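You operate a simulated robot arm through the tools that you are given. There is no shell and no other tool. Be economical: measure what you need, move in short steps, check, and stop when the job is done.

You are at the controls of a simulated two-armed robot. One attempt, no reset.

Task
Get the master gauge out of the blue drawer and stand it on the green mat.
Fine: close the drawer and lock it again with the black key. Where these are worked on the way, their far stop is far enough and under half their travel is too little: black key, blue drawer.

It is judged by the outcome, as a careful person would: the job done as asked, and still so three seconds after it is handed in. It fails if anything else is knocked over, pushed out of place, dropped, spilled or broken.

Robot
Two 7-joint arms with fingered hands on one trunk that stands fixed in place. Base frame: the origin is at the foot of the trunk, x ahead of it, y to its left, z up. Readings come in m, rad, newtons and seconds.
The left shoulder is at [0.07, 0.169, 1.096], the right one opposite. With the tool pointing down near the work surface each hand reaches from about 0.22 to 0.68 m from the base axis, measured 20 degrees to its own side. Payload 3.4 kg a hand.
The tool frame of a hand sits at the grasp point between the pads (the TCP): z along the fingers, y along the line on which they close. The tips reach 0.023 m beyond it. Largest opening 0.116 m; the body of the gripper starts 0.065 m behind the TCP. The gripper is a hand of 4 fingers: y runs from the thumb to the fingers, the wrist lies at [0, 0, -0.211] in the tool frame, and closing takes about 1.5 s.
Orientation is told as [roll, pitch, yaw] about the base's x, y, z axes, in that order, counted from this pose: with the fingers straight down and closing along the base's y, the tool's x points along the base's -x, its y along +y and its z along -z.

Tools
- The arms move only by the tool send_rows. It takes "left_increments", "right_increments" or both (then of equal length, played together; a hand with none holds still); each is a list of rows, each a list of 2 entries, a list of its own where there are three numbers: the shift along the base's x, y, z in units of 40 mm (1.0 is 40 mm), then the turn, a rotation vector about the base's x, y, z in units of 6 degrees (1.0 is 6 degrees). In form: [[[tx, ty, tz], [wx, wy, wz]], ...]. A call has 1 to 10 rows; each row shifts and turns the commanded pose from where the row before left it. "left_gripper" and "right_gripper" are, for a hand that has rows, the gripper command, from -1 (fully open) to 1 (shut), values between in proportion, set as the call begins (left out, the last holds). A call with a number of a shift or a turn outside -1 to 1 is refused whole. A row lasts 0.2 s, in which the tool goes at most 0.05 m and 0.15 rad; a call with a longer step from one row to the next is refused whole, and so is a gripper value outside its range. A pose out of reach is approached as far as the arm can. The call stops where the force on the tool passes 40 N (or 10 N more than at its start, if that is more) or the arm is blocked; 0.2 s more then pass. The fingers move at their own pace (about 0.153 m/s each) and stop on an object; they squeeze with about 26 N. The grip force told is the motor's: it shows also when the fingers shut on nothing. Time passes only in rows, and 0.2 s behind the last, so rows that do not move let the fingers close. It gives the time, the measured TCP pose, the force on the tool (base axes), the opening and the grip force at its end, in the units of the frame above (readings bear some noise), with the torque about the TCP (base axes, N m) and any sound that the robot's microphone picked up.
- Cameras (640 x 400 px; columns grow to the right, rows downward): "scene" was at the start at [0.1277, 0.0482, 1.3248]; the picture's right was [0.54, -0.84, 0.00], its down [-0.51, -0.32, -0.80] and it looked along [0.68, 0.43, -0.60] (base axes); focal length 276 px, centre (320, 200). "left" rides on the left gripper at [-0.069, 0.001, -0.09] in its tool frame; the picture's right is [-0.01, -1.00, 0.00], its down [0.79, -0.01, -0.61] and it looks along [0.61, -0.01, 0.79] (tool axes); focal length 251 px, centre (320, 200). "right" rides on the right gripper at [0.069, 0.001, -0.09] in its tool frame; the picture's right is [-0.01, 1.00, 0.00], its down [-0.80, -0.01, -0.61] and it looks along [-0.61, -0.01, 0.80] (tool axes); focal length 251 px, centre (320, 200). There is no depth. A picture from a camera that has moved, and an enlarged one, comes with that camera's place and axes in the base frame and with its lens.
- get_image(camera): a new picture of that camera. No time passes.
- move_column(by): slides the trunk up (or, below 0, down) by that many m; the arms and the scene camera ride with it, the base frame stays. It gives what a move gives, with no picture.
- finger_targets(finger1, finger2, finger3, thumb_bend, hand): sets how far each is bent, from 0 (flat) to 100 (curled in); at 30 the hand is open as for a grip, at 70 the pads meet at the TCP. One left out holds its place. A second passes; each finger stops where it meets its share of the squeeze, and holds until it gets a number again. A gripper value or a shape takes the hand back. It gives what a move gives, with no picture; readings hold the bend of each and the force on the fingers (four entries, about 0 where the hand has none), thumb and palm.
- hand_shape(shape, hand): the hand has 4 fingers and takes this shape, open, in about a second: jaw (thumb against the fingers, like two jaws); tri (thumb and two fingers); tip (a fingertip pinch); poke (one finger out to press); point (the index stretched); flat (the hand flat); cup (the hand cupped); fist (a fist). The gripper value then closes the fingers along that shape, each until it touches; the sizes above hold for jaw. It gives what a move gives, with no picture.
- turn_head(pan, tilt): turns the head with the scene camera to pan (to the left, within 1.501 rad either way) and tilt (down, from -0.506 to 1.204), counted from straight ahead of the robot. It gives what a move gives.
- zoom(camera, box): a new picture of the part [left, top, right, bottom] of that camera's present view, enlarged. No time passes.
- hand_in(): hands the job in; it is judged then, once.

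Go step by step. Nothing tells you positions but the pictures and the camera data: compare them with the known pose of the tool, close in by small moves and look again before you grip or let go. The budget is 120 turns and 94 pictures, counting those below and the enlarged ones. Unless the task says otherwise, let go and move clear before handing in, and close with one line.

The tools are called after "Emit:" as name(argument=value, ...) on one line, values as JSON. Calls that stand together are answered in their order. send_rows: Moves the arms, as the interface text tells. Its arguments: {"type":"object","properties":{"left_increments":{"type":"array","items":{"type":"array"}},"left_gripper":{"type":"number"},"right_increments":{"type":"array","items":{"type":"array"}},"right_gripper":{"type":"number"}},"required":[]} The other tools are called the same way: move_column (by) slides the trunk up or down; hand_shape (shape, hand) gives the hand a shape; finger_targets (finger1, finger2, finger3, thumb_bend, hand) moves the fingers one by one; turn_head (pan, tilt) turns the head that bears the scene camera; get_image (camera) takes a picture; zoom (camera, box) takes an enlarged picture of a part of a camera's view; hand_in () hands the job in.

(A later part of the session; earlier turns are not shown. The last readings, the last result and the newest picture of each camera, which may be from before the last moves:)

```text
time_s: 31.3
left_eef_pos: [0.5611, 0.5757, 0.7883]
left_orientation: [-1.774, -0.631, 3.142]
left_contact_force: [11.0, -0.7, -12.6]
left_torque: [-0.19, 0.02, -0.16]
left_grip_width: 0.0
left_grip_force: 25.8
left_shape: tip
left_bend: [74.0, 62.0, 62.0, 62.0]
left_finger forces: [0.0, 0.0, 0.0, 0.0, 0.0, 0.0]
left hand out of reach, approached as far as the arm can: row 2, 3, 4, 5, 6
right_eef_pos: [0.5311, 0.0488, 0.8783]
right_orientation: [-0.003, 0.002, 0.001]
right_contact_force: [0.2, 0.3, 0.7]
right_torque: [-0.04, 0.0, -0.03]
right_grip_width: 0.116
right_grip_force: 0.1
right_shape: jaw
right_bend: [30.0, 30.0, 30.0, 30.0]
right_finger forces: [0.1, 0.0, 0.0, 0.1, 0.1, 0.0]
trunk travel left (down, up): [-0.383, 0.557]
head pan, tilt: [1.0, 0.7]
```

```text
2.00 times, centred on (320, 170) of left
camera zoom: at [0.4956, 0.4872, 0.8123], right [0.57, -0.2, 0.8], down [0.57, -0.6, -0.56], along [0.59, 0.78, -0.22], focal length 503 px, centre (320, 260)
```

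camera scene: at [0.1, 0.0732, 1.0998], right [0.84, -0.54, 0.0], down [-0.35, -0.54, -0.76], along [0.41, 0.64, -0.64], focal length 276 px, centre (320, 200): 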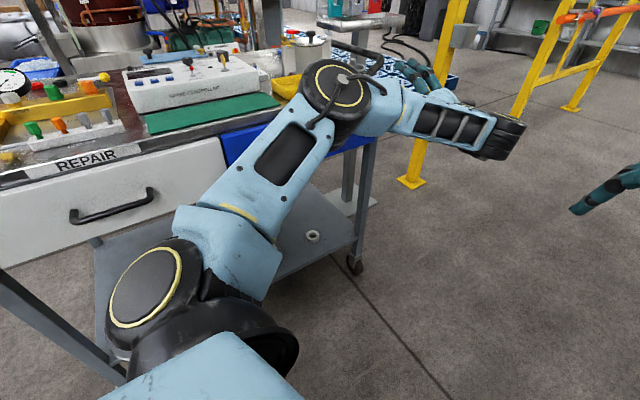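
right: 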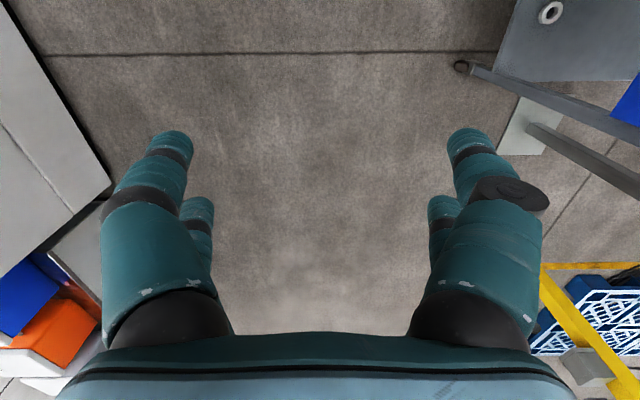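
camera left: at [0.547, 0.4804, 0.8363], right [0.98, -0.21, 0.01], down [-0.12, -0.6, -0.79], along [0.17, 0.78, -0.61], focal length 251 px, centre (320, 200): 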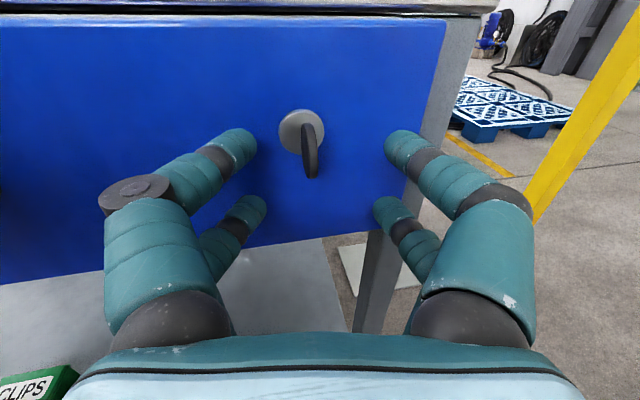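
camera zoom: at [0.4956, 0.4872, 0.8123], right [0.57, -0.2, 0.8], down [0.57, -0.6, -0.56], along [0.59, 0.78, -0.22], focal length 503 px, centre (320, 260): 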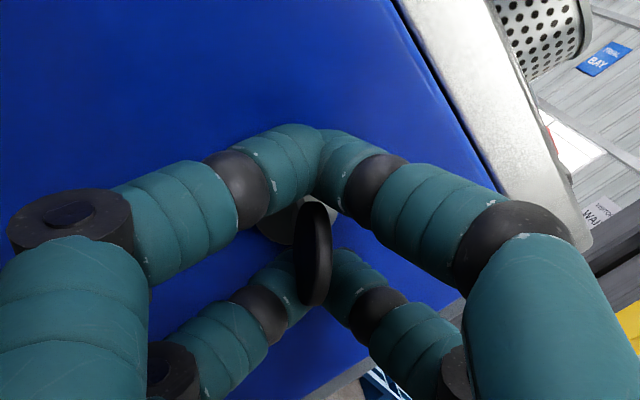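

The arm reached its limit near 50° of turn and the fingers slipped, but the key stayed turned. I'll release, back off, and roll the hand 180° to regrip in a better wrist range.

Emit:
send_rows(left_increments=[[[0, 0, 0], [0, 0, 0]], [[0, 0, 0], [0, 0, 0]], [[0, 0, 0], [0, 0, 0]], [[0, 0, 0], [0, 0, 0]], [[0, -0.5, 0], [0, 0, 0]], [[0, -0.5, 0], [0, 0, 0]], [[0, -0.3, 0], [0, 0, 0]]], left_gripper=-0.3)

Emit:
get_image(camera="left")

```text
time_s: 32.9
left_eef_pos: [0.5551, 0.5197, 0.7963]
left_orientation: [-1.781, -0.631, 3.139]
left_contact_force: [-0.4, 0.1, -0.4]
left_torque: [0.0, 0.03, 0.0]
left_grip_width: 0.075
left_grip_force: 0.1
left_shape: tip
left_bend: [70.0, 70.0, 70.0, 70.0]
left_finger forces: [0.0, 0.0, 0.0, 0.1, 0.0, 0.0]
left hand out of reach, approached as far as the arm can: row 6
right_eef_pos: [0.5297, 0.0454, 0.8795]
right_orientation: [0.0, -0.002, 0.0]
right_contact_force: [0.2, -0.2, 0.3]
right_torque: [-0.01, -0.01, -0.02]
right_grip_width: 0.1156
right_grip_force: 0.1
right_shape: jaw
right_bend: [30.0, 30.0, 30.0, 30.0]
right_finger forces: [0.0, 0.1, 0.0, 0.0, 0.0, 0.0]
trunk travel left (down, up): [-0.383, 0.557]
head pan, tilt: [1.0, 0.7]
```

```text
66 pictures are left
camera left: at [0.4897, 0.4312, 0.8205], right [0.57, -0.21, 0.8], down [0.57, -0.6, -0.56], along [0.59, 0.78, -0.22], focal length 251 px, centre (320, 200)
```

left: 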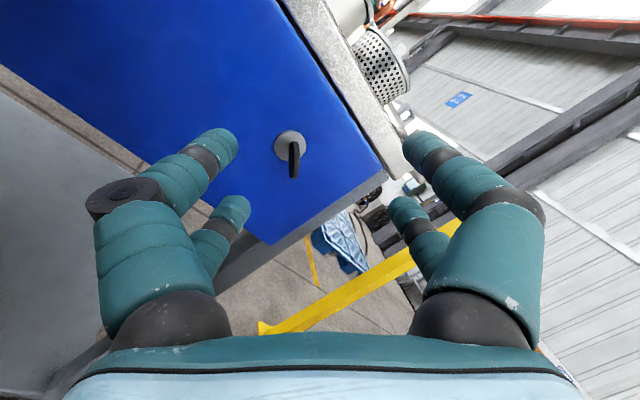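

The key now stands at about 54° counterclockwise. Rolling the hand about its own axis by 180° to the other side.

Emit:
send_rows(left_increments=[[[0, 0, 0], [0.12, 0.98, 0.17]], [[0, 0, 0], [0.12, 0.98, 0.17]], [[0, 0, 0], [0.12, 0.98, 0.17]], [[0, 0, 0], [0.12, 0.98, 0.17]], [[0, 0, 0], [0.12, 0.98, 0.17]], [[0, 0, 0], [0.12, 0.98, 0.17]], [[0, 0, 0], [0.12, 0.98, 0.17]], [[0, 0, 0], [0.12, 0.98, 0.17]], [[0, 0, 0], [0.12, 0.98, 0.17]], [[0, 0, 0], [0.12, 0.98, 0.17]]])

Emit:
send_rows(left_increments=[[[0, 0, 0], [0.12, 0.98, 0.17]], [[0, 0, 0], [0.12, 0.98, 0.17]], [[0, 0, 0], [0.12, 0.98, 0.17]], [[0, 0, 0], [0.12, 0.98, 0.17]], [[0, 0, 0], [0.12, 0.98, 0.17]], [[0, 0, 0], [0.12, 0.98, 0.17]], [[0, 0, 0], [0.12, 0.98, 0.17]], [[0, 0, 0], [0.12, 0.98, 0.17]], [[0, 0, 0], [0.12, 0.98, 0.17]], [[0, 0, 0], [0.12, 0.98, 0.17]]])

Emit:
send_rows(left_increments=[[[0, 0, 0], [0.12, 0.98, 0.17]], [[0, 0, 0], [0.12, 0.98, 0.17]], [[0, 0, 0], [0.12, 0.98, 0.17]], [[0, 0, 0], [0.12, 0.98, 0.17]], [[0, 0, 0], [0.12, 0.98, 0.17]], [[0, 0, 0], [0.12, 0.98, 0.17]], [[0, 0, 0], [0.12, 0.98, 0.17]], [[0, 0, 0], [0.12, 0.98, 0.17]], [[0, 0, 0], [0.12, 0.98, 0.17]], [[0, 0, 0], [0.12, 0.98, 0.17]]])

Emit:
get_image(camera="left")

```text
time_s: 35.1
left_eef_pos: [0.5556, 0.5179, 0.7962]
left_orientation: [2.523, -1.368, -1.066]
left_contact_force: [1.0, -0.1, 0.4]
left_torque: [-0.01, -0.01, 0.01]
left_grip_width: 0.075
left_grip_force: 0.0
left_shape: tip
left_bend: [70.0, 70.0, 70.0, 70.0]
left_finger forces: [0.0, 0.0, 0.1, 0.0, 0.0, 0.1]
right_eef_pos: [0.5294, 0.0465, 0.8808]
right_orientation: [0.001, -0.003, 0.0]
right_contact_force: [0.1, -0.2, -0.6]
right_torque: [0.01, 0.0, 0.0]
right_grip_width: 0.1162
right_grip_force: 0.1
right_shape: jaw
right_bend: [30.0, 30.0, 30.0, 30.0]
right_finger forces: [0.1, 0.0, 0.1, 0.0, 0.0, 0.1]
trunk travel left (down, up): [-0.383, 0.557]
head pan, tilt: [1.0, 0.7]
```

```text
time_s: 37.3
left_eef_pos: [0.5546, 0.52, 0.7963]
left_orientation: [1.755, -0.397, -0.192]
left_contact_force: [-0.1, -0.4, -0.1]
left_torque: [-0.02, 0.0, 0.0]
left_grip_width: 0.0749
left_grip_force: 0.0
left_shape: tip
left_bend: [70.0, 70.0, 70.0, 70.0]
left_finger forces: [0.0, 0.0, 0.0, 0.1, 0.1, 0.0]
right_eef_pos: [0.5293, 0.0458, 0.8809]
right_orientation: [0.0, -0.004, 0.0]
right_contact_force: [-0.4, 0.9, 0.5]
right_torque: [-0.01, 0.01, -0.01]
right_grip_width: 0.1158
right_grip_force: 0.1
right_shape: jaw
right_bend: [30.0, 30.0, 30.0, 30.0]
right_finger forces: [0.0, 0.0, 0.0, 0.0, 0.0, 0.1]
trunk travel left (down, up): [-0.383, 0.557]
head pan, tilt: [1.0, 0.7]
```

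```text
time_s: 39.5
left_eef_pos: [0.5549, 0.5191, 0.7973]
left_orientation: [1.785, 0.635, 0.007]
left_contact_force: [0.1, -0.4, -0.3]
left_torque: [0.0, 0.02, 0.0]
left_grip_width: 0.075
left_grip_force: 0.1
left_shape: tip
left_bend: [70.0, 70.0, 70.0, 70.0]
left_finger forces: [0.0, 0.1, 0.0, 0.1, 0.0, 0.0]
right_eef_pos: [0.5294, 0.0466, 0.8798]
right_orientation: [-0.001, 0.0, 0.0]
right_contact_force: [0.0, -0.6, -0.7]
right_torque: [-0.02, -0.02, 0.01]
right_grip_width: 0.1163
right_grip_force: 0.1
right_shape: jaw
right_bend: [30.0, 30.0, 30.0, 30.0]
right_finger forces: [0.0, 0.0, 0.0, 0.0, 0.0, 0.0]
trunk travel left (down, up): [-0.383, 0.557]
head pan, tilt: [1.0, 0.7]
```

```text
65 pictures are left
camera left: at [0.6007, 0.4315, 0.7409], right [-0.57, 0.21, -0.79], down [-0.72, -0.6, 0.36], along [-0.4, 0.78, 0.49], focal length 251 px, centre (320, 200)
```

left: 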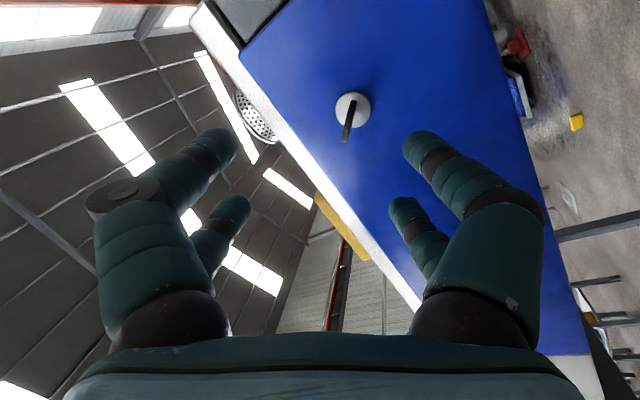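

The hand is rolled and reachable. Advancing so the first finger pair straddles the bow.

Emit:
send_rows(left_increments=[[[-0.2, 0.4, -0.04], [0, 0, 0]], [[0, 0.4, 0], [0, 0, 0]], [[0, 0.4, 0], [0, 0, 0]]], left_gripper=-0.1)

Emit:
get_image(camera="left")

```text
time_s: 40.3
left_eef_pos: [0.547, 0.5659, 0.7911]
left_orientation: [1.783, 0.632, 0.005]
left_contact_force: [0.6, -0.4, 0.4]
left_torque: [0.0, 0.03, 0.0]
left_grip_width: 0.0645
left_grip_force: 0.1
left_shape: tip
left_bend: [72.0, 72.0, 72.0, 74.0]
left_finger forces: [0.0, 0.0, 0.0, 0.0, 0.1, 0.0]
right_eef_pos: [0.5297, 0.0463, 0.8814]
right_orientation: [0.0, 0.0, 0.0]
right_contact_force: [-0.6, -0.8, 0.2]
right_torque: [0.01, -0.01, 0.01]
right_grip_width: 0.116
right_grip_force: 0.0
right_shape: jaw
right_bend: [30.0, 30.0, 30.0, 30.0]
right_finger forces: [0.1, 0.0, 0.0, 0.0, 0.0, 0.1]
trunk travel left (down, up): [-0.383, 0.557]
head pan, tilt: [1.0, 0.7]
```

```text
64 pictures are left
camera left: at [0.5934, 0.479, 0.7363], right [-0.57, 0.21, -0.79], down [-0.72, -0.6, 0.36], along [-0.4, 0.77, 0.49], focal length 251 px, centre (320, 200)
```

left: 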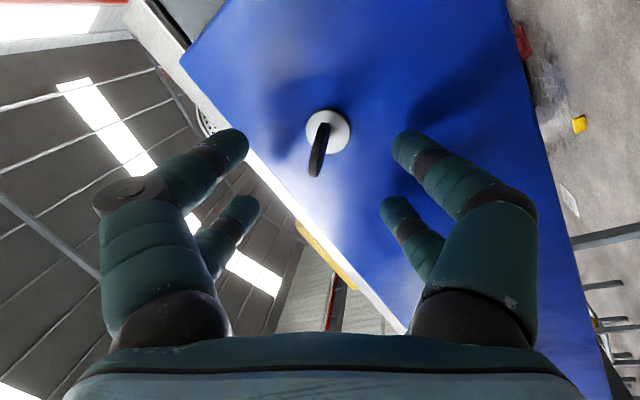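

The bow is centred between the tips. Closing.

Emit:
send_rows(left_increments=[[[0, 0.05, 0], [0, 0, 0]], [[0, 0, 0], [0, 0, 0]], [[0, 0, 0], [0, 0, 0]], [[0, 0, 0], [0, 0, 0]], [[0, 0, 0], [0, 0, 0]], [[0, 0, 0], [0, 0, 0]]], left_gripper=1)

Emit:
zoom(camera="left", box=[160, 70, 480, 270])

```text
time_s: 41.7
left_eef_pos: [0.5485, 0.5688, 0.7935]
left_orientation: [1.784, 0.634, 0.01]
left_contact_force: [-1.3, 3.2, 0.1]
left_torque: [-0.02, 0.03, 0.06]
left_grip_width: 0.0
left_grip_force: 25.7
left_shape: tip
left_bend: [70.0, 62.0, 62.0, 71.0]
left_finger forces: [22.4, 0.0, 0.1, 0.1, 23.0, 0.0]
right_eef_pos: [0.5292, 0.0457, 0.8802]
right_orientation: [-0.001, -0.001, 0.001]
right_contact_force: [-0.3, 1.2, 0.4]
right_torque: [0.01, 0.0, 0.01]
right_grip_width: 0.1157
right_grip_force: 0.1
right_shape: jaw
right_bend: [30.0, 30.0, 30.0, 30.0]
right_finger forces: [0.0, 0.0, 0.0, 0.1, 0.0, 0.0]
trunk travel left (down, up): [-0.383, 0.557]
head pan, tilt: [1.0, 0.7]
```

```text
2.00 times, centred on (320, 170) of left
camera zoom: at [0.5942, 0.4816, 0.7369], right [-0.57, 0.21, -0.79], down [-0.72, -0.6, 0.36], along [-0.4, 0.77, 0.49], focal length 503 px, centre (320, 260)
```

zoom: 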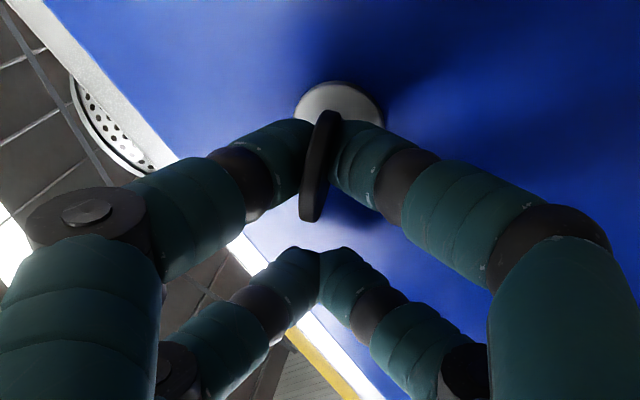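

Emit:
send_rows(left_increments=[[[-0.0215, 0, -0.042], [0, -1, 0]], [[-0.017, 0, -0.044], [0, -1, 0]], [[-0.012, 0, -0.045], [0, -1, 0]], [[-0.0075, 0, -0.046], [0, -1, 0]], [[-0.0025, 0, -0.047], [0, -1, 0]], [[0.0025, 0, -0.047], [0, -1, 0]]])

Emit:
zoom(camera="left", box=[160, 70, 480, 270])

```text
time_s: 43.0
left_eef_pos: [0.5374, 0.5711, 0.7877]
left_orientation: [1.769, 0.057, -0.01]
left_contact_force: [36.2, -2.7, -16.0]
left_torque: [-0.34, 0.33, -0.63]
left_grip_width: 0.0
left_grip_force: 25.8
left_shape: tip
left_bend: [70.0, 62.0, 62.0, 70.0]
left_finger forces: [20.8, 0.1, 0.1, 0.1, 32.2, 0.0]
left hand out of reach, approached as far as the arm can: row 3, 4, 5, 6
right_eef_pos: [0.5343, 0.0491, 0.8756]
right_orientation: [-0.003, 0.005, 0.004]
right_contact_force: [0.7, -0.4, -0.5]
right_torque: [0.03, 0.0, -0.02]
right_grip_width: 0.1158
right_grip_force: 0.0
right_shape: jaw
right_bend: [30.0, 30.0, 30.0, 30.0]
right_finger forces: [0.1, 0.0, 0.0, 0.1, 0.0, 0.0]
trunk travel left (down, up): [-0.383, 0.557]
head pan, tilt: [1.0, 0.7]
stopped in row 6 (left hand): the force on the tool passed its limit at 42 N (the readings are from after the stop); the commanded pose is now the measured one
```

```text
2.00 times, centred on (320, 170) of left
camera zoom: at [0.6054, 0.4824, 0.7664], right [-0.05, 0.2, -0.98], down [-0.81, -0.59, -0.08], along [-0.59, 0.79, 0.19], focal length 503 px, centre (320, 260)
```

zoom: 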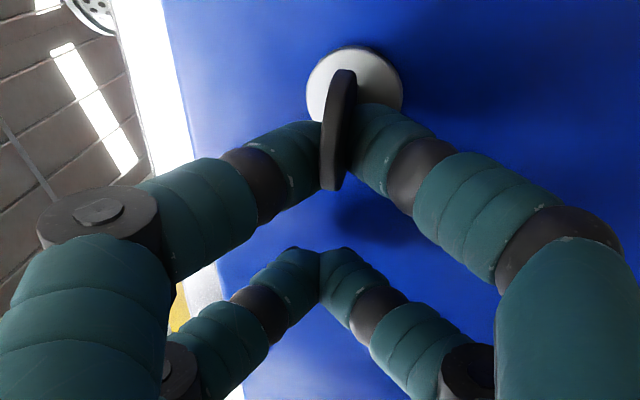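

The key turned nearly 90° now, though the reach limit put side load on it. Releasing and checking the key.

Emit:
send_rows(left_increments=[[[0, 0, 0], [0, 0, 0]], [[0, 0, 0], [0, 0, 0]], [[0, 0, 0], [0, 0, 0]], [[0, 0, 0], [0, 0, 0]], [[0, -0.5, 0], [0, 0, 0]], [[0, -0.5, 0], [0, 0, 0]]], left_gripper=-0.3)

Emit:
get_image(camera="left")

```text
time_s: 44.4
left_eef_pos: [0.5283, 0.5316, 0.7957]
left_orientation: [1.776, 0.047, 0.002]
left_contact_force: [-0.4, -1.3, -0.1]
left_torque: [-0.02, -0.02, 0.04]
left_grip_width: 0.075
left_grip_force: 0.1
left_shape: tip
left_bend: [70.0, 70.0, 70.0, 70.0]
left_finger forces: [0.0, 0.0, 0.0, 0.1, 0.0, 0.0]
right_eef_pos: [0.5281, 0.0479, 0.8804]
right_orientation: [0.002, -0.003, 0.002]
right_contact_force: [0.1, 0.4, 0.0]
right_torque: [0.02, -0.03, 0.0]
right_grip_width: 0.1157
right_grip_force: 0.0
right_shape: jaw
right_bend: [30.0, 30.0, 30.0, 30.0]
right_finger forces: [0.0, 0.1, 0.0, 0.1, 0.0, 0.1]
trunk travel left (down, up): [-0.383, 0.557]
head pan, tilt: [1.0, 0.7]
```

```text
61 pictures are left
camera left: at [0.5973, 0.444, 0.7746], right [-0.04, 0.2, -0.98], down [-0.8, -0.59, -0.09], along [-0.6, 0.78, 0.18], focal length 251 px, centre (320, 200)
```

left: 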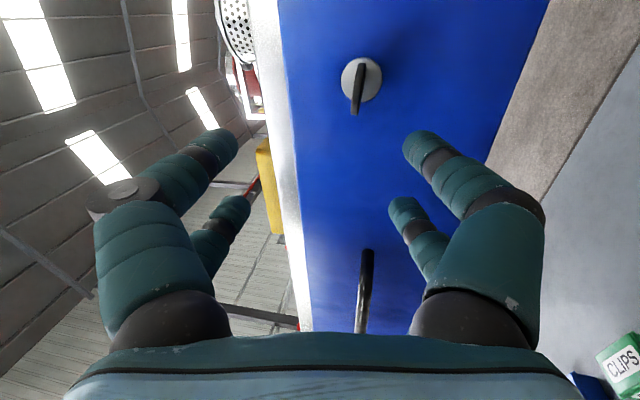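

The key now lies horizontal, parallel to the handle. Next I'll back off, raise the trunk (so the arm can pull inward), and come at the handle angled downward.

Emit:
send_rows(left_increments=[[[-0.6, -0.3, 0], [0, 0, 0]], [[-0.6, -0.3, 0], [-1, 0, 0]], [[-0.6, -0.2, 0], [-1, 0, 0]], [[-0.6, -0.2, 0], [-1, 0, 0]], [[-0.6, 0, 0], [-1, 0, 0]], [[-0.6, 0, 0], [-1, 0, 0]]])

Emit:
move_column(by=0.2)

Emit:
get_image(camera="scene")

```text
time_s: 45.8
left_eef_pos: [0.3846, 0.4915, 0.7943]
left_orientation: [1.249, 0.041, -0.025]
left_contact_force: [-0.3, 0.5, -0.2]
left_torque: [0.01, -0.01, -0.04]
left_grip_width: 0.0751
left_grip_force: 0.1
left_shape: tip
left_bend: [70.0, 70.0, 70.0, 70.0]
left_finger forces: [0.0, 0.1, 0.0, 0.0, 0.1, 0.0]
right_eef_pos: [0.5279, 0.0471, 0.8816]
right_orientation: [0.002, -0.005, 0.002]
right_contact_force: [0.1, -0.7, -0.8]
right_torque: [-0.02, -0.02, 0.0]
right_grip_width: 0.116
right_grip_force: 0.0
right_shape: jaw
right_bend: [30.0, 30.0, 30.0, 30.0]
right_finger forces: [0.0, 0.0, 0.1, 0.0, 0.1, 0.0]
trunk travel left (down, up): [-0.383, 0.557]
head pan, tilt: [1.0, 0.7]
```

```text
time_s: 48.0
left_eef_pos: [0.3852, 0.491, 0.9943]
left_orientation: [1.253, 0.042, -0.021]
left_contact_force: [-1.3, -0.3, 0.5]
left_torque: [-0.04, -0.03, 0.0]
left_grip_width: 0.0754
left_grip_force: 0.1
left_shape: tip
left_bend: [70.0, 70.0, 70.0, 70.0]
left_finger forces: [0.1, 0.0, 0.0, 0.0, 0.1, 0.1]
right_eef_pos: [0.5298, 0.0469, 1.0794]
right_orientation: [0.001, -0.002, 0.003]
right_contact_force: [-0.2, 0.2, 0.3]
right_torque: [-0.01, -0.02, 0.03]
right_grip_width: 0.116
right_grip_force: 0.1
right_shape: jaw
right_bend: [30.0, 30.0, 30.0, 30.0]
right_finger forces: [0.0, 0.0, 0.0, 0.0, 0.1, 0.1]
trunk travel left (down, up): [-0.583, 0.357]
head pan, tilt: [1.0, 0.7]
```

```text
60 pictures are left
camera scene: at [0.1002, 0.0731, 1.2998], right [0.84, -0.54, 0.0], down [-0.35, -0.54, -0.76], along [0.41, 0.64, -0.64], focal length 276 px, centre (320, 200)
```

scene: 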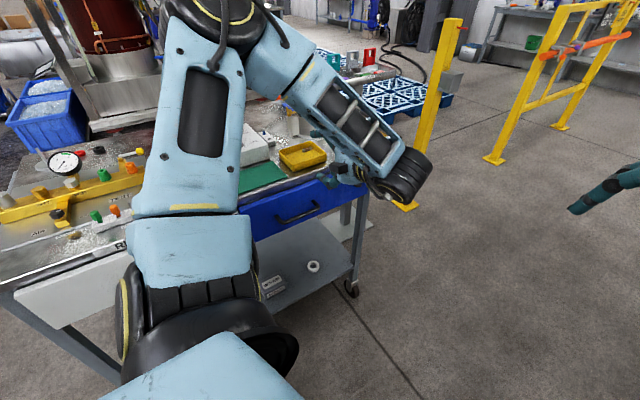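

Emit:
send_rows(left_increments=[[[-0.1, 0, -0.95], [-0.6, 0, 0]], [[-0.1, 0, -0.95], [-0.6, 0, 0]], [[-0.1, 0, -0.95], [-0.6, 0, 0]], [[-0.1, 0, -0.95], [0, 0, 0.2]], [[-0.1, 0, -0.95], [0, -0.4, 0]]])

Emit:
get_image(camera="left")

```text
time_s: 49.2
left_eef_pos: [0.367, 0.4922, 0.8061]
left_orientation: [1.062, -0.005, -0.01]
left_contact_force: [-0.4, 0.7, -0.3]
left_torque: [0.04, -0.01, 0.01]
left_grip_width: 0.0752
left_grip_force: 0.1
left_shape: tip
left_bend: [70.0, 70.0, 70.0, 70.0]
left_finger forces: [0.0, 0.0, 0.0, 0.0, 0.0, 0.0]
right_eef_pos: [0.5289, 0.0467, 1.0811]
right_orientation: [0.002, -0.003, 0.004]
right_contact_force: [-0.3, 0.0, -0.3]
right_torque: [0.03, -0.03, 0.01]
right_grip_width: 0.1157
right_grip_force: 0.1
right_shape: jaw
right_bend: [30.0, 30.0, 30.0, 30.0]
right_finger forces: [0.0, 0.1, 0.1, 0.0, 0.1, 0.0]
trunk travel left (down, up): [-0.583, 0.357]
head pan, tilt: [1.0, 0.7]
```

```text
59 pictures are left
camera left: at [0.4359, 0.4128, 0.8502], right [0.01, -0.49, -0.87], down [-0.8, -0.53, 0.28], along [-0.6, 0.7, -0.4], focal length 251 px, centre (320, 200)
```

left: 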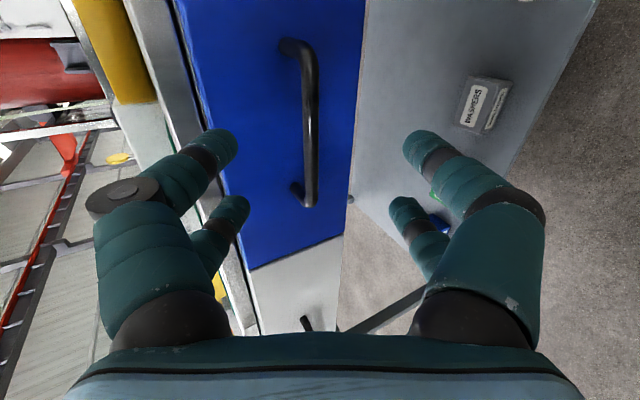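

The bar centre is near (0.365, 0.572, 0.769). Advancing along the finger direction.

Emit:
send_rows(left_increments=[[[0, 0.6, -0.28], [0, 0, 0]], [[0, 0.6, -0.28], [0, 0, 0]], [[0, 0.4, -0.18], [0, 0, 0]]])

Emit:
get_image(camera="left")

```text
time_s: 50.0
left_eef_pos: [0.3661, 0.5565, 0.7786]
left_orientation: [1.062, -0.003, -0.01]
left_contact_force: [0.1, -0.3, 0.6]
left_torque: [-0.05, -0.01, 0.01]
left_grip_width: 0.0748
left_grip_force: 0.0
left_shape: tip
left_bend: [70.0, 70.0, 70.0, 70.0]
left_finger forces: [0.1, 0.0, 0.0, 0.0, 0.1, 0.1]
right_eef_pos: [0.5292, 0.0476, 1.0802]
right_orientation: [0.001, -0.002, 0.004]
right_contact_force: [-0.3, -0.4, 0.4]
right_torque: [-0.02, -0.02, -0.02]
right_grip_width: 0.1162
right_grip_force: 0.1
right_shape: jaw
right_bend: [30.0, 30.0, 30.0, 30.0]
right_finger forces: [0.0, 0.0, 0.0, 0.0, 0.1, 0.0]
trunk travel left (down, up): [-0.583, 0.357]
head pan, tilt: [1.0, 0.7]
```

```text
58 pictures are left
camera left: at [0.4345, 0.4776, 0.8212], right [0.01, -0.49, -0.87], down [-0.8, -0.53, 0.28], along [-0.6, 0.7, -0.39], focal length 251 px, centre (320, 200)
```

left: 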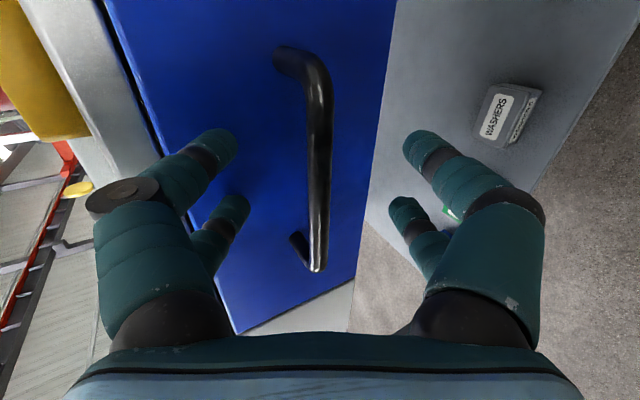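

Emit:
send_rows(left_increments=[[[0, 0.18, -0.1], [0, 0, 0]], [[0, 0, 0], [0, 0, 0]]])

Emit:
send_rows(left_increments=[[[0, 0, 0], [0, 0, 0]], [[0, 0, 0], [0, 0, 0]], [[0, 0, 0], [0, 0, 0]], [[0, 0, 0], [0, 0, 0]], [[0, 0, 0], [0, 0, 0]], [[0, 0, 0], [0, 0, 0]]], left_gripper=1)

Emit:
get_image(camera="left")

```text
time_s: 50.6
left_eef_pos: [0.3644, 0.5614, 0.7735]
left_orientation: [1.065, -0.006, -0.011]
left_contact_force: [-0.3, -7.4, 1.9]
left_torque: [0.31, 0.01, 0.1]
left_grip_width: 0.0745
left_grip_force: 0.1
left_shape: tip
left_bend: [70.0, 71.0, 70.0, 70.0]
left_finger forces: [2.3, 4.8, 0.1, 0.0, 0.0, 0.0]
right_eef_pos: [0.5286, 0.0463, 1.0807]
right_orientation: [0.003, -0.002, 0.003]
right_contact_force: [-0.5, -0.2, 0.0]
right_torque: [-0.01, 0.01, 0.01]
right_grip_width: 0.1159
right_grip_force: 0.0
right_shape: jaw
right_bend: [30.0, 30.0, 30.0, 30.0]
right_finger forces: [0.0, 0.0, 0.0, 0.1, 0.0, 0.0]
trunk travel left (down, up): [-0.583, 0.357]
head pan, tilt: [1.0, 0.7]
```

```text
time_s: 52.0
left_eef_pos: [0.3659, 0.5636, 0.7703]
left_orientation: [1.058, -0.002, -0.008]
left_contact_force: [-8.0, -15.6, -34.8]
left_torque: [-0.41, 0.02, 0.06]
left_grip_width: 0.0002
left_grip_force: 26.1
left_shape: tip
left_bend: [77.0, 77.0, 61.0, 60.0]
left_finger forces: [13.3, 13.2, 26.6, 0.0, 27.2, 0.0]
right_eef_pos: [0.5304, 0.0498, 1.0792]
right_orientation: [-0.002, -0.001, 0.004]
right_contact_force: [-0.7, 0.6, -1.1]
right_torque: [-0.04, 0.01, 0.01]
right_grip_width: 0.1159
right_grip_force: 0.1
right_shape: jaw
right_bend: [30.0, 30.0, 30.0, 30.0]
right_finger forces: [0.0, 0.0, 0.1, 0.0, 0.0, 0.0]
trunk travel left (down, up): [-0.583, 0.357]
head pan, tilt: [1.0, 0.7]
```

```text
57 pictures are left
camera left: at [0.4344, 0.4856, 0.8141], right [0.01, -0.49, -0.87], down [-0.8, -0.53, 0.29], along [-0.6, 0.7, -0.4], focal length 251 px, centre (320, 200)
```

left: 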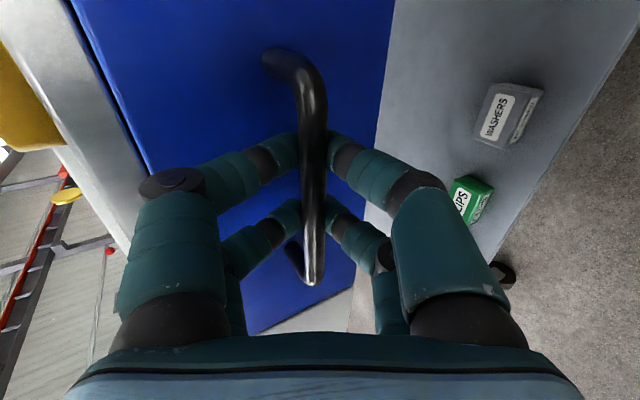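

The bar is gripped by all fingers, with a bit of vertical load. I'll relieve it downward, then pull gently.

Emit:
send_rows(left_increments=[[[-0.05, -0.05, -0.12], [0, 0, 0]], [[0, 0, 0], [0, 0, 0]]])

Emit:
send_rows(left_increments=[[[0, -0.2, 0], [0, 0, 0]], [[0, -0.2, 0], [0, 0, 0]], [[0, -0.2, 0], [0, 0, 0]], [[0, -0.2, 0], [0, 0, 0]]])

Emit:
get_image(camera="left")

```text
time_s: 52.6
left_eef_pos: [0.3647, 0.5639, 0.7683]
left_orientation: [1.065, -0.004, -0.011]
left_contact_force: [4.5, -1.8, -11.1]
left_torque: [-0.14, 0.03, -0.05]
left_grip_width: 0.0001
left_grip_force: 26.3
left_shape: tip
left_bend: [77.0, 77.0, 62.0, 61.0]
left_finger forces: [16.2, 15.7, 21.1, 0.0, 21.0, 0.1]
right_eef_pos: [0.5299, 0.0494, 1.0799]
right_orientation: [0.0, 0.001, 0.003]
right_contact_force: [0.0, 0.2, 0.4]
right_torque: [0.0, -0.01, 0.0]
right_grip_width: 0.1161
right_grip_force: 0.0
right_shape: jaw
right_bend: [30.0, 30.0, 30.0, 30.0]
right_finger forces: [0.0, 0.1, 0.0, 0.0, 0.1, 0.0]
trunk travel left (down, up): [-0.583, 0.357]
head pan, tilt: [1.0, 0.7]
```

```text
time_s: 53.6
left_eef_pos: [0.3643, 0.53, 0.7658]
left_orientation: [1.064, -0.002, -0.012]
left_contact_force: [7.9, 2.1, -4.8]
left_torque: [-0.06, 0.05, -0.05]
left_grip_width: 0.0001
left_grip_force: 26.0
left_shape: tip
left_bend: [77.0, 77.0, 62.0, 61.0]
left_finger forces: [16.3, 16.3, 20.1, 0.1, 19.7, 0.1]
right_eef_pos: [0.5303, 0.048, 1.0797]
right_orientation: [0.0, 0.001, 0.003]
right_contact_force: [-0.2, 0.3, 0.5]
right_torque: [-0.02, 0.02, 0.02]
right_grip_width: 0.1159
right_grip_force: 0.0
right_shape: jaw
right_bend: [30.0, 30.0, 30.0, 30.0]
right_finger forces: [0.0, 0.0, 0.0, 0.1, 0.0, 0.0]
trunk travel left (down, up): [-0.583, 0.357]
head pan, tilt: [1.0, 0.7]
```

```text
56 pictures are left
camera left: at [0.4334, 0.4506, 0.8096], right [0.01, -0.49, -0.87], down [-0.8, -0.53, 0.29], along [-0.6, 0.7, -0.39], focal length 251 px, centre (320, 200)
```

left: 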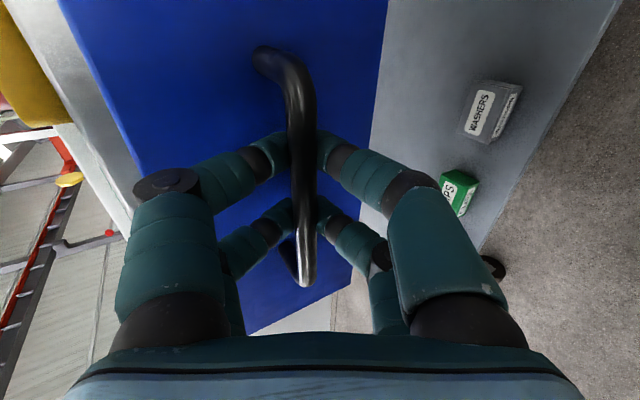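

The drawer is unlocked and sliding out. Pulling further.

Emit:
send_rows(left_increments=[[[0, -0.4, 0], [0, 0, 0]], [[0, -0.4, 0], [0, 0, 0]], [[0, -0.4, 0], [0, 0, 0]], [[0, -0.4, 0], [0, 0, 0]], [[0, -0.4, 0], [0, 0, 0]], [[0, -0.4, 0], [0, 0, 0]]])

Emit:
turn_head(pan=1.2, tilt=0.8)

Emit:
get_image(camera="scene")

```text
time_s: 55.0
left_eef_pos: [0.3648, 0.4388, 0.7668]
left_orientation: [1.053, 0.0, -0.01]
left_contact_force: [5.7, 2.7, -32.4]
left_torque: [-0.26, 0.01, -0.03]
left_grip_width: 0.0002
left_grip_force: 26.0
left_shape: tip
left_bend: [77.0, 77.0, 61.0, 61.0]
left_finger forces: [14.3, 14.8, 25.7, 0.0, 25.5, 0.0]
left hand out of reach, approached as far as the arm can: row 6
right_eef_pos: [0.5327, 0.0512, 1.077]
right_orientation: [-0.004, 0.001, 0.003]
right_contact_force: [-0.5, 0.2, 0.0]
right_torque: [0.02, -0.02, -0.02]
right_grip_width: 0.1158
right_grip_force: 0.0
right_shape: jaw
right_bend: [30.0, 30.0, 30.0, 30.0]
right_finger forces: [0.1, 0.0, 0.0, 0.0, 0.0, 0.0]
trunk travel left (down, up): [-0.583, 0.357]
head pan, tilt: [1.0, 0.7]
```

```text
time_s: 55.7
left_eef_pos: [0.3648, 0.439, 0.7678]
left_orientation: [1.054, -0.002, -0.009]
left_contact_force: [1.4, -0.7, -36.1]
left_torque: [-0.36, -0.01, -0.01]
left_grip_width: 0.0001
left_grip_force: 25.8
left_shape: tip
left_bend: [77.0, 77.0, 61.0, 61.0]
left_finger forces: [14.2, 14.6, 26.0, 0.0, 26.2, 0.1]
right_eef_pos: [0.5329, 0.0524, 1.0785]
right_orientation: [-0.005, 0.002, 0.003]
right_contact_force: [0.3, 0.5, 0.0]
right_torque: [-0.01, 0.02, 0.02]
right_grip_width: 0.1157
right_grip_force: 0.1
right_shape: jaw
right_bend: [30.0, 30.0, 30.0, 30.0]
right_finger forces: [0.0, 0.0, 0.1, 0.0, 0.0, 0.0]
trunk travel left (down, up): [-0.583, 0.357]
head pan, tilt: [1.201, 0.799]
```

```text
55 pictures are left
camera scene: at [0.0877, 0.0814, 1.2909], right [0.93, -0.36, 0.0], down [-0.26, -0.67, -0.69], along [0.25, 0.65, -0.72], focal length 276 px, centre (320, 200)
```

scene: 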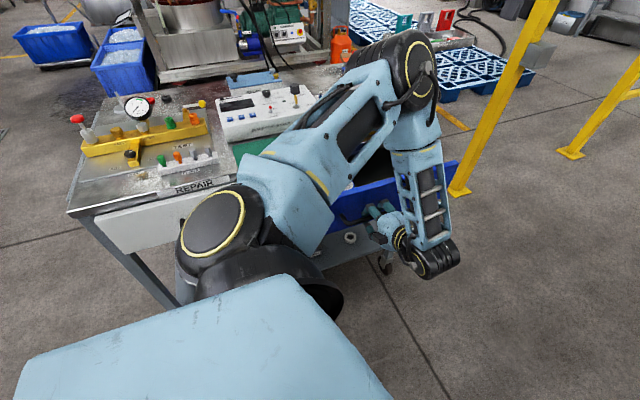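

The drawer is out about 125 mm; this hand tilt is at its inner limit. I'll relieve the load and swivel the hand steeper around the bar to allow more pull.

Emit:
send_rows(left_increments=[[[0, 0.05, -0.12], [0, 0, 0]], [[0, 0.015, 0.02], [-1, 0, 0]], [[0, 0.015, 0.02], [-1, 0, 0]], [[0, 0.015, 0.02], [-1, 0, 0]], [[0, 0.015, 0.02], [-1, 0, 0]]])

Emit:
get_image(camera="left")

```text
time_s: 56.9
left_eef_pos: [0.3636, 0.4429, 0.7703]
left_orientation: [0.64, -0.006, -0.008]
left_contact_force: [10.8, 1.3, -25.4]
left_torque: [-0.03, -0.02, -0.06]
left_grip_width: 0.0
left_grip_force: 25.9
left_shape: tip
left_bend: [77.0, 77.0, 61.0, 60.0]
left_finger forces: [12.3, 12.4, 24.2, 0.0, 24.1, 0.0]
left hand out of reach, approached as far as the arm can: row 1
right_eef_pos: [0.5325, 0.0503, 1.0782]
right_orientation: [0.0, 0.001, 0.003]
right_contact_force: [-0.2, -0.3, -0.5]
right_torque: [-0.01, -0.01, 0.01]
right_grip_width: 0.1157
right_grip_force: 0.0
right_shape: jaw
right_bend: [30.0, 30.0, 30.0, 30.0]
right_finger forces: [0.0, 0.1, 0.0, 0.0, 0.0, 0.0]
trunk travel left (down, up): [-0.583, 0.357]
head pan, tilt: [1.201, 0.799]
```

```text
54 pictures are left
camera left: at [0.433, 0.3894, 0.8423], right [0.01, -0.8, -0.6], down [-0.8, -0.36, 0.48], along [-0.6, 0.48, -0.64], focal length 251 px, centre (320, 200)
```

left: 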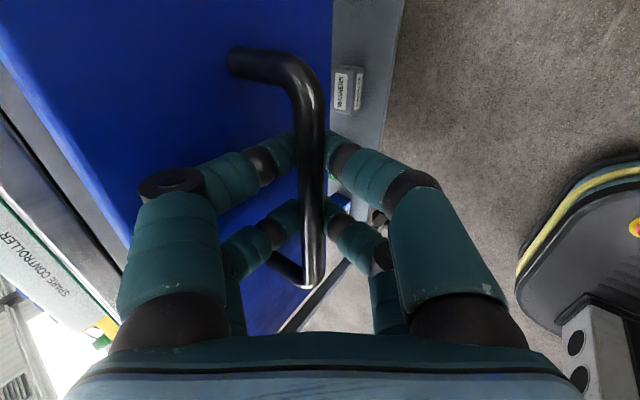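

Emit:
send_rows(left_increments=[[[-0.05, -0.3, -0.08], [0, 0, 0]], [[0, -0.4, 0], [0, 0, 0]], [[0, -0.4, 0], [0, 0, 0]], [[0, -0.4, 0], [0, 0, 0]]])

Emit:
get_image(camera="left")

```text
time_s: 57.9
left_eef_pos: [0.3637, 0.3814, 0.767]
left_orientation: [0.641, -0.002, -0.007]
left_contact_force: [24.3, 2.2, -17.0]
left_torque: [-0.1, -0.06, -0.15]
left_grip_width: 0.0
left_grip_force: 25.9
left_shape: tip
left_bend: [77.0, 77.0, 62.0, 61.0]
left_finger forces: [14.9, 15.2, 22.0, 0.1, 20.4, 0.0]
right_eef_pos: [0.5344, 0.0494, 1.0767]
right_orientation: [0.001, 0.002, 0.004]
right_contact_force: [0.9, 0.4, -0.9]
right_torque: [0.02, 0.0, 0.0]
right_grip_width: 0.1158
right_grip_force: 0.1
right_shape: jaw
right_bend: [30.0, 30.0, 30.0, 30.0]
right_finger forces: [0.0, 0.0, 0.0, 0.1, 0.1, 0.1]
trunk travel left (down, up): [-0.583, 0.357]
head pan, tilt: [1.201, 0.799]
```

```text
53 pictures are left
camera left: at [0.432, 0.327, 0.8396], right [0.01, -0.8, -0.6], down [-0.8, -0.36, 0.48], along [-0.6, 0.48, -0.64], focal length 251 px, centre (320, 200)
```

left: 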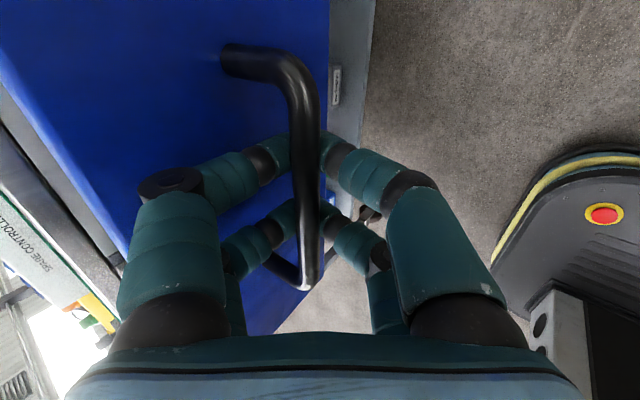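

Emit:
send_rows(left_increments=[[[0.1, -0.2, -0.05], [0, 0, 0]], [[0.03, -0.4, 0], [0, 0, 0]], [[0.02, -0.4, 0], [0, 0, 0]], [[0.02, -0.4, 0], [0, 0, 0]]])

Emit:
get_image(camera="scene")

```text
time_s: 58.9
left_eef_pos: [0.365, 0.3256, 0.7659]
left_orientation: [0.642, -0.006, -0.002]
left_contact_force: [-7.7, 1.9, -16.5]
left_torque: [-0.13, -0.03, 0.12]
left_grip_width: 0.0001
left_grip_force: 25.7
left_shape: tip
left_bend: [77.0, 77.0, 62.0, 62.0]
left_finger forces: [14.9, 15.3, 21.2, 0.0, 20.0, 0.0]
right_eef_pos: [0.5303, 0.0493, 1.08]
right_orientation: [0.0, -0.003, 0.004]
right_contact_force: [-0.7, -0.2, -0.3]
right_torque: [-0.02, 0.0, 0.02]
right_grip_width: 0.1157
right_grip_force: 0.1
right_shape: jaw
right_bend: [30.0, 30.0, 30.0, 30.0]
right_finger forces: [0.1, 0.1, 0.0, 0.0, 0.0, 0.0]
trunk travel left (down, up): [-0.583, 0.357]
head pan, tilt: [1.201, 0.799]
```

```text
52 pictures are left
camera scene: at [0.0835, 0.0785, 1.2914], right [0.93, -0.36, 0.0], down [-0.26, -0.67, -0.7], along [0.25, 0.65, -0.72], focal length 276 px, centre (320, 200)
```

scene: 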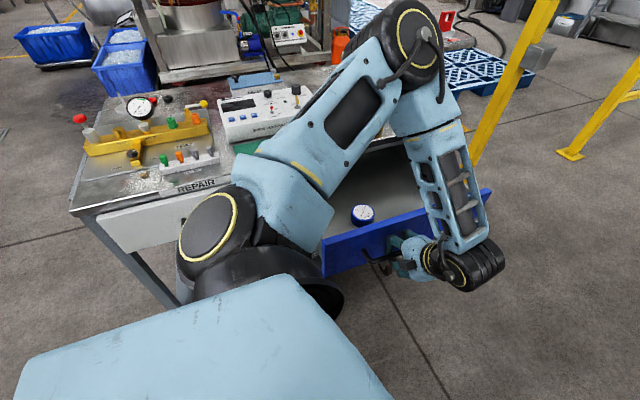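

The drawer is out about 240 mm and the dial-faced gauge shows inside it. Releasing the bar and looking closer.

Emit:
send_rows(left_increments=[[[0, 0, 0], [0, 0, 0]], [[0, 0, 0], [0, 0, 0]], [[0, 0, 0], [0, 0, 0]], [[0, 0, 0], [0, 0, 0]]], left_gripper=-0.3)

Emit:
zoom(camera="scene", box=[300, 140, 460, 240])

```text
time_s: 59.9
left_eef_pos: [0.3663, 0.3249, 0.7679]
left_orientation: [0.647, -0.008, -0.005]
left_contact_force: [0.4, -2.2, 0.0]
left_torque: [0.05, 0.01, -0.02]
left_grip_width: 0.0742
left_grip_force: 0.0
left_shape: tip
left_bend: [70.0, 70.0, 70.0, 70.0]
left_finger forces: [0.9, 1.0, 0.1, 0.1, 0.0, 0.1]
right_eef_pos: [0.5293, 0.0467, 1.0813]
right_orientation: [0.003, -0.001, 0.005]
right_contact_force: [0.1, -1.2, -0.7]
right_torque: [-0.02, -0.01, 0.03]
right_grip_width: 0.1159
right_grip_force: 0.0
right_shape: jaw
right_bend: [30.0, 30.0, 30.0, 30.0]
right_finger forces: [0.1, 0.1, 0.0, 0.0, 0.0, 0.0]
trunk travel left (down, up): [-0.583, 0.357]
head pan, tilt: [1.201, 0.799]
```

```text
4.00 times, centred on (380, 190) of scene
camera zoom: at [0.0837, 0.0763, 1.2916], right [0.93, -0.36, 0.0], down [-0.26, -0.67, -0.7], along [0.25, 0.65, -0.72], focal length 1102 px, centre (80, 240)
```

zoom: 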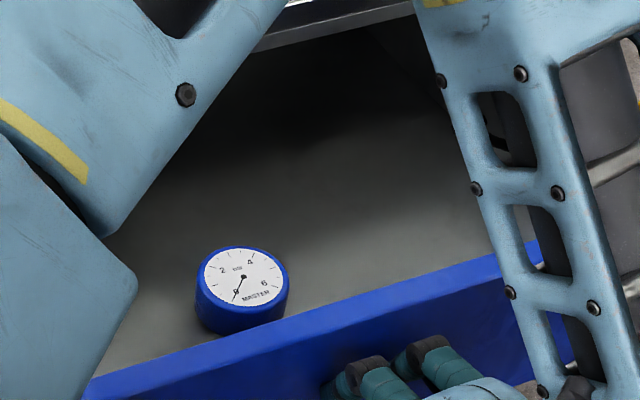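

The gauge is a puck lying face-up, roughly at (0.36, 0.49). I'll retract from the bar along the finger axis, go up, and bring the hand vertical above it.

Emit:
send_rows(left_increments=[[[0, -0.45, 0.6], [0, 0, 0]], [[0, -0.45, 0.6], [0, 0, 0]], [[0, -0.3, 0.6], [0, 0, 0]], [[0, 0, 1], [0, 0, 0]], [[0, 0.2, 1], [-1, 0, 0]], [[0, 0.4, 1], [-1, 0, 0]], [[0, 0.6, 0.6], [-1, 0, 0]], [[0, 0.8, 0], [-1, 0, 0]], [[0, 0.8, 0], [-1, 0, 0]], [[0, 0.8, 0], [-1, 0, 0]]], left_gripper=-1)

Emit:
get_image(camera="left")

Emit:
get_image(camera="scene")

```text
time_s: 62.1
left_eef_pos: [0.3675, 0.422, 0.9841]
left_orientation: [0.013, -0.009, 0.0]
left_contact_force: [0.1, 1.2, 0.0]
left_torque: [-0.01, -0.02, -0.03]
left_grip_width: 0.1158
left_grip_force: 0.1
left_shape: tip
left_bend: [30.0, 30.0, 30.0, 30.0]
left_finger forces: [0.0, 0.0, 0.0, 0.0, 0.1, 0.2]
right_eef_pos: [0.5284, 0.0491, 1.0793]
right_orientation: [0.0, -0.002, 0.004]
right_contact_force: [0.5, 0.6, -0.4]
right_torque: [0.01, 0.01, 0.0]
right_grip_width: 0.116
right_grip_force: 0.1
right_shape: jaw
right_bend: [30.0, 30.0, 30.0, 30.0]
right_finger forces: [0.0, 0.1, 0.0, 0.0, 0.0, 0.1]
trunk travel left (down, up): [-0.583, 0.357]
head pan, tilt: [1.201, 0.799]
```

```text
50 pictures are left
camera left: at [0.4349, 0.4205, 1.0732], right [0.01, -1.0, -0.01], down [-0.8, -0.01, 0.6], along [-0.6, 0.01, -0.8], focal length 251 px, centre (320, 200)
```

left: 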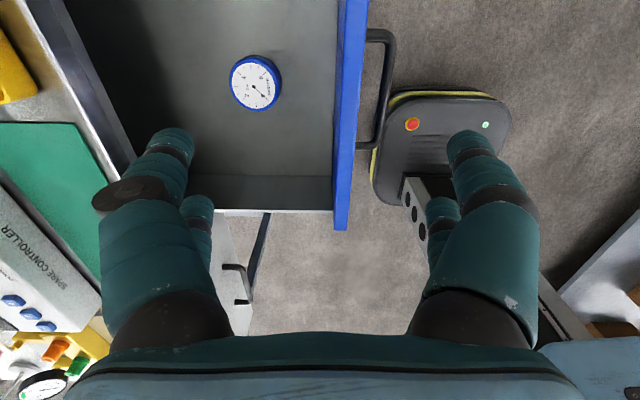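

```text
49 pictures are left
camera scene: at [0.0834, 0.0784, 1.2915], right [0.93, -0.36, 0.0], down [-0.26, -0.67, -0.7], along [0.25, 0.65, -0.72], focal length 276 px, centre (320, 200)
```

scene: 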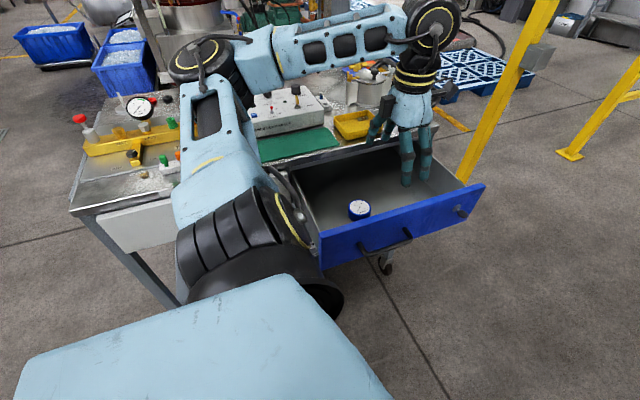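

The gauge is triangulated at about (0.358, 0.509), face z≈0.73, diameter ≈63 mm. Moving above it and partway down.

Emit:
send_rows(left_increments=[[[-0.12, 0.75, -0.3], [0, 0, 0]], [[-0.12, 0.75, -0.3], [0, 0.1, 0]], [[0, 0.67, -0.3], [0, 0, 0]], [[0, 0, -0.8], [0, 0, 0]], [[0, 0, -0.8], [0, 0, 0]], [[0, 0, -0.8], [0, 0, 0]]])

Emit:
get_image(camera="left")

Emit:
get_image(camera="scene")

```text
time_s: 63.5
left_eef_pos: [0.3581, 0.506, 0.8514]
left_orientation: [0.014, 0.0, 0.0]
left_contact_force: [0.1, 0.2, 0.4]
left_torque: [-0.01, 0.0, 0.0]
left_grip_width: 0.1159
left_grip_force: 0.0
left_shape: tip
left_bend: [30.0, 30.0, 30.0, 30.0]
left_finger forces: [0.0, 0.0, 0.0, 0.1, 0.0, 0.1]
right_eef_pos: [0.5291, 0.0478, 1.0806]
right_orientation: [-0.001, -0.002, 0.004]
right_contact_force: [1.5, -0.2, -0.5]
right_torque: [0.02, -0.01, -0.03]
right_grip_width: 0.1158
right_grip_force: 0.0
right_shape: jaw
right_bend: [30.0, 30.0, 30.0, 30.0]
right_finger forces: [0.0, 0.1, 0.1, 0.0, 0.0, 0.1]
trunk travel left (down, up): [-0.583, 0.357]
head pan, tilt: [1.201, 0.799]
```

```text
48 pictures are left
camera left: at [0.4279, 0.5063, 0.9412], right [0.01, -1.0, -0.02], down [-0.8, -0.02, 0.61], along [-0.61, 0.01, -0.8], focal length 251 px, centre (320, 200)
```

left: 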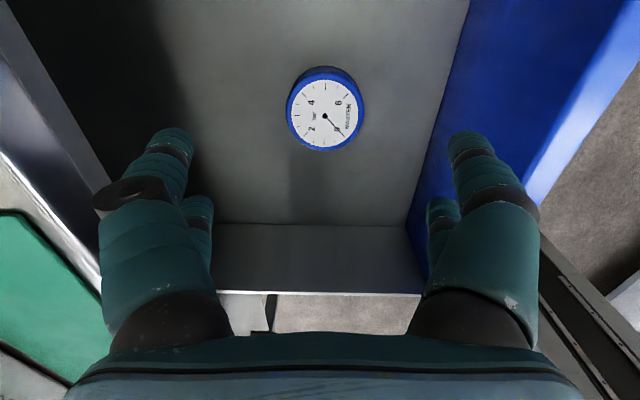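

```text
47 pictures are left
camera scene: at [0.0837, 0.0772, 1.2916], right [0.93, -0.36, 0.0], down [-0.26, -0.67, -0.7], along [0.25, 0.65, -0.72], focal length 276 px, centre (320, 200)
```

scene: 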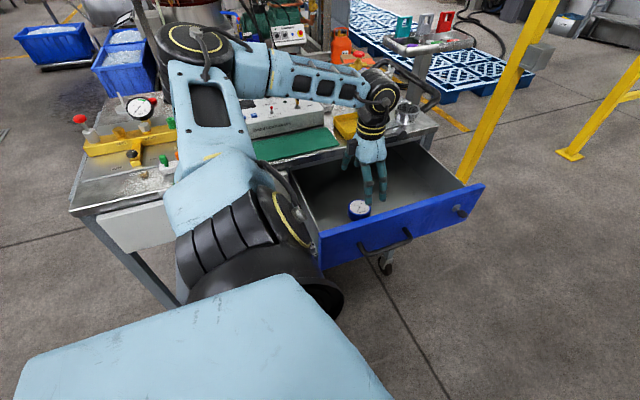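

The hand is centred over the gauge. Descending.

Emit:
send_rows(left_increments=[[[0, 0, -0.8], [0, 0, 0]], [[0, 0, -0.8], [0, 0, 0]], [[0, 0, -0.8], [0, 0, 0]], [[0, 0, -0.5], [0, 0, 0]]])

Emit:
get_image(camera="left")

```text
time_s: 64.5
left_eef_pos: [0.3561, 0.5069, 0.7377]
left_orientation: [0.019, -0.007, 0.0]
left_contact_force: [2.3, 2.7, 11.1]
left_torque: [-0.6, -0.05, 0.11]
left_grip_width: 0.1159
left_grip_force: 0.0
left_shape: tip
left_bend: [30.0, 30.0, 30.0, 30.0]
left_finger forces: [0.3, 0.2, 5.5, 0.0, 4.9, 0.1]
right_eef_pos: [0.5264, 0.0466, 1.0817]
right_orientation: [0.003, -0.002, 0.003]
right_contact_force: [-0.6, -0.9, -0.5]
right_torque: [0.01, -0.02, -0.04]
right_grip_width: 0.1161
right_grip_force: 0.1
right_shape: jaw
right_bend: [30.0, 30.0, 30.0, 30.0]
right_finger forces: [0.0, 0.0, 0.1, 0.0, 0.0, 0.0]
trunk travel left (down, up): [-0.583, 0.357]
head pan, tilt: [1.201, 0.799]
```

```text
46 pictures are left
camera left: at [0.4251, 0.5058, 0.8276], right [0.01, -1.0, -0.02], down [-0.8, -0.02, 0.6], along [-0.6, 0.01, -0.8], focal length 251 px, centre (320, 200)
```

left: 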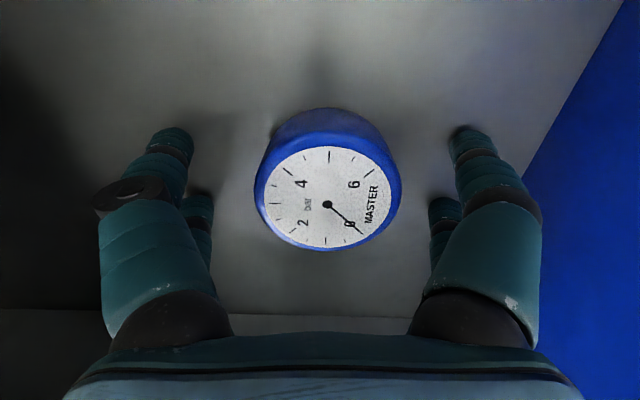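

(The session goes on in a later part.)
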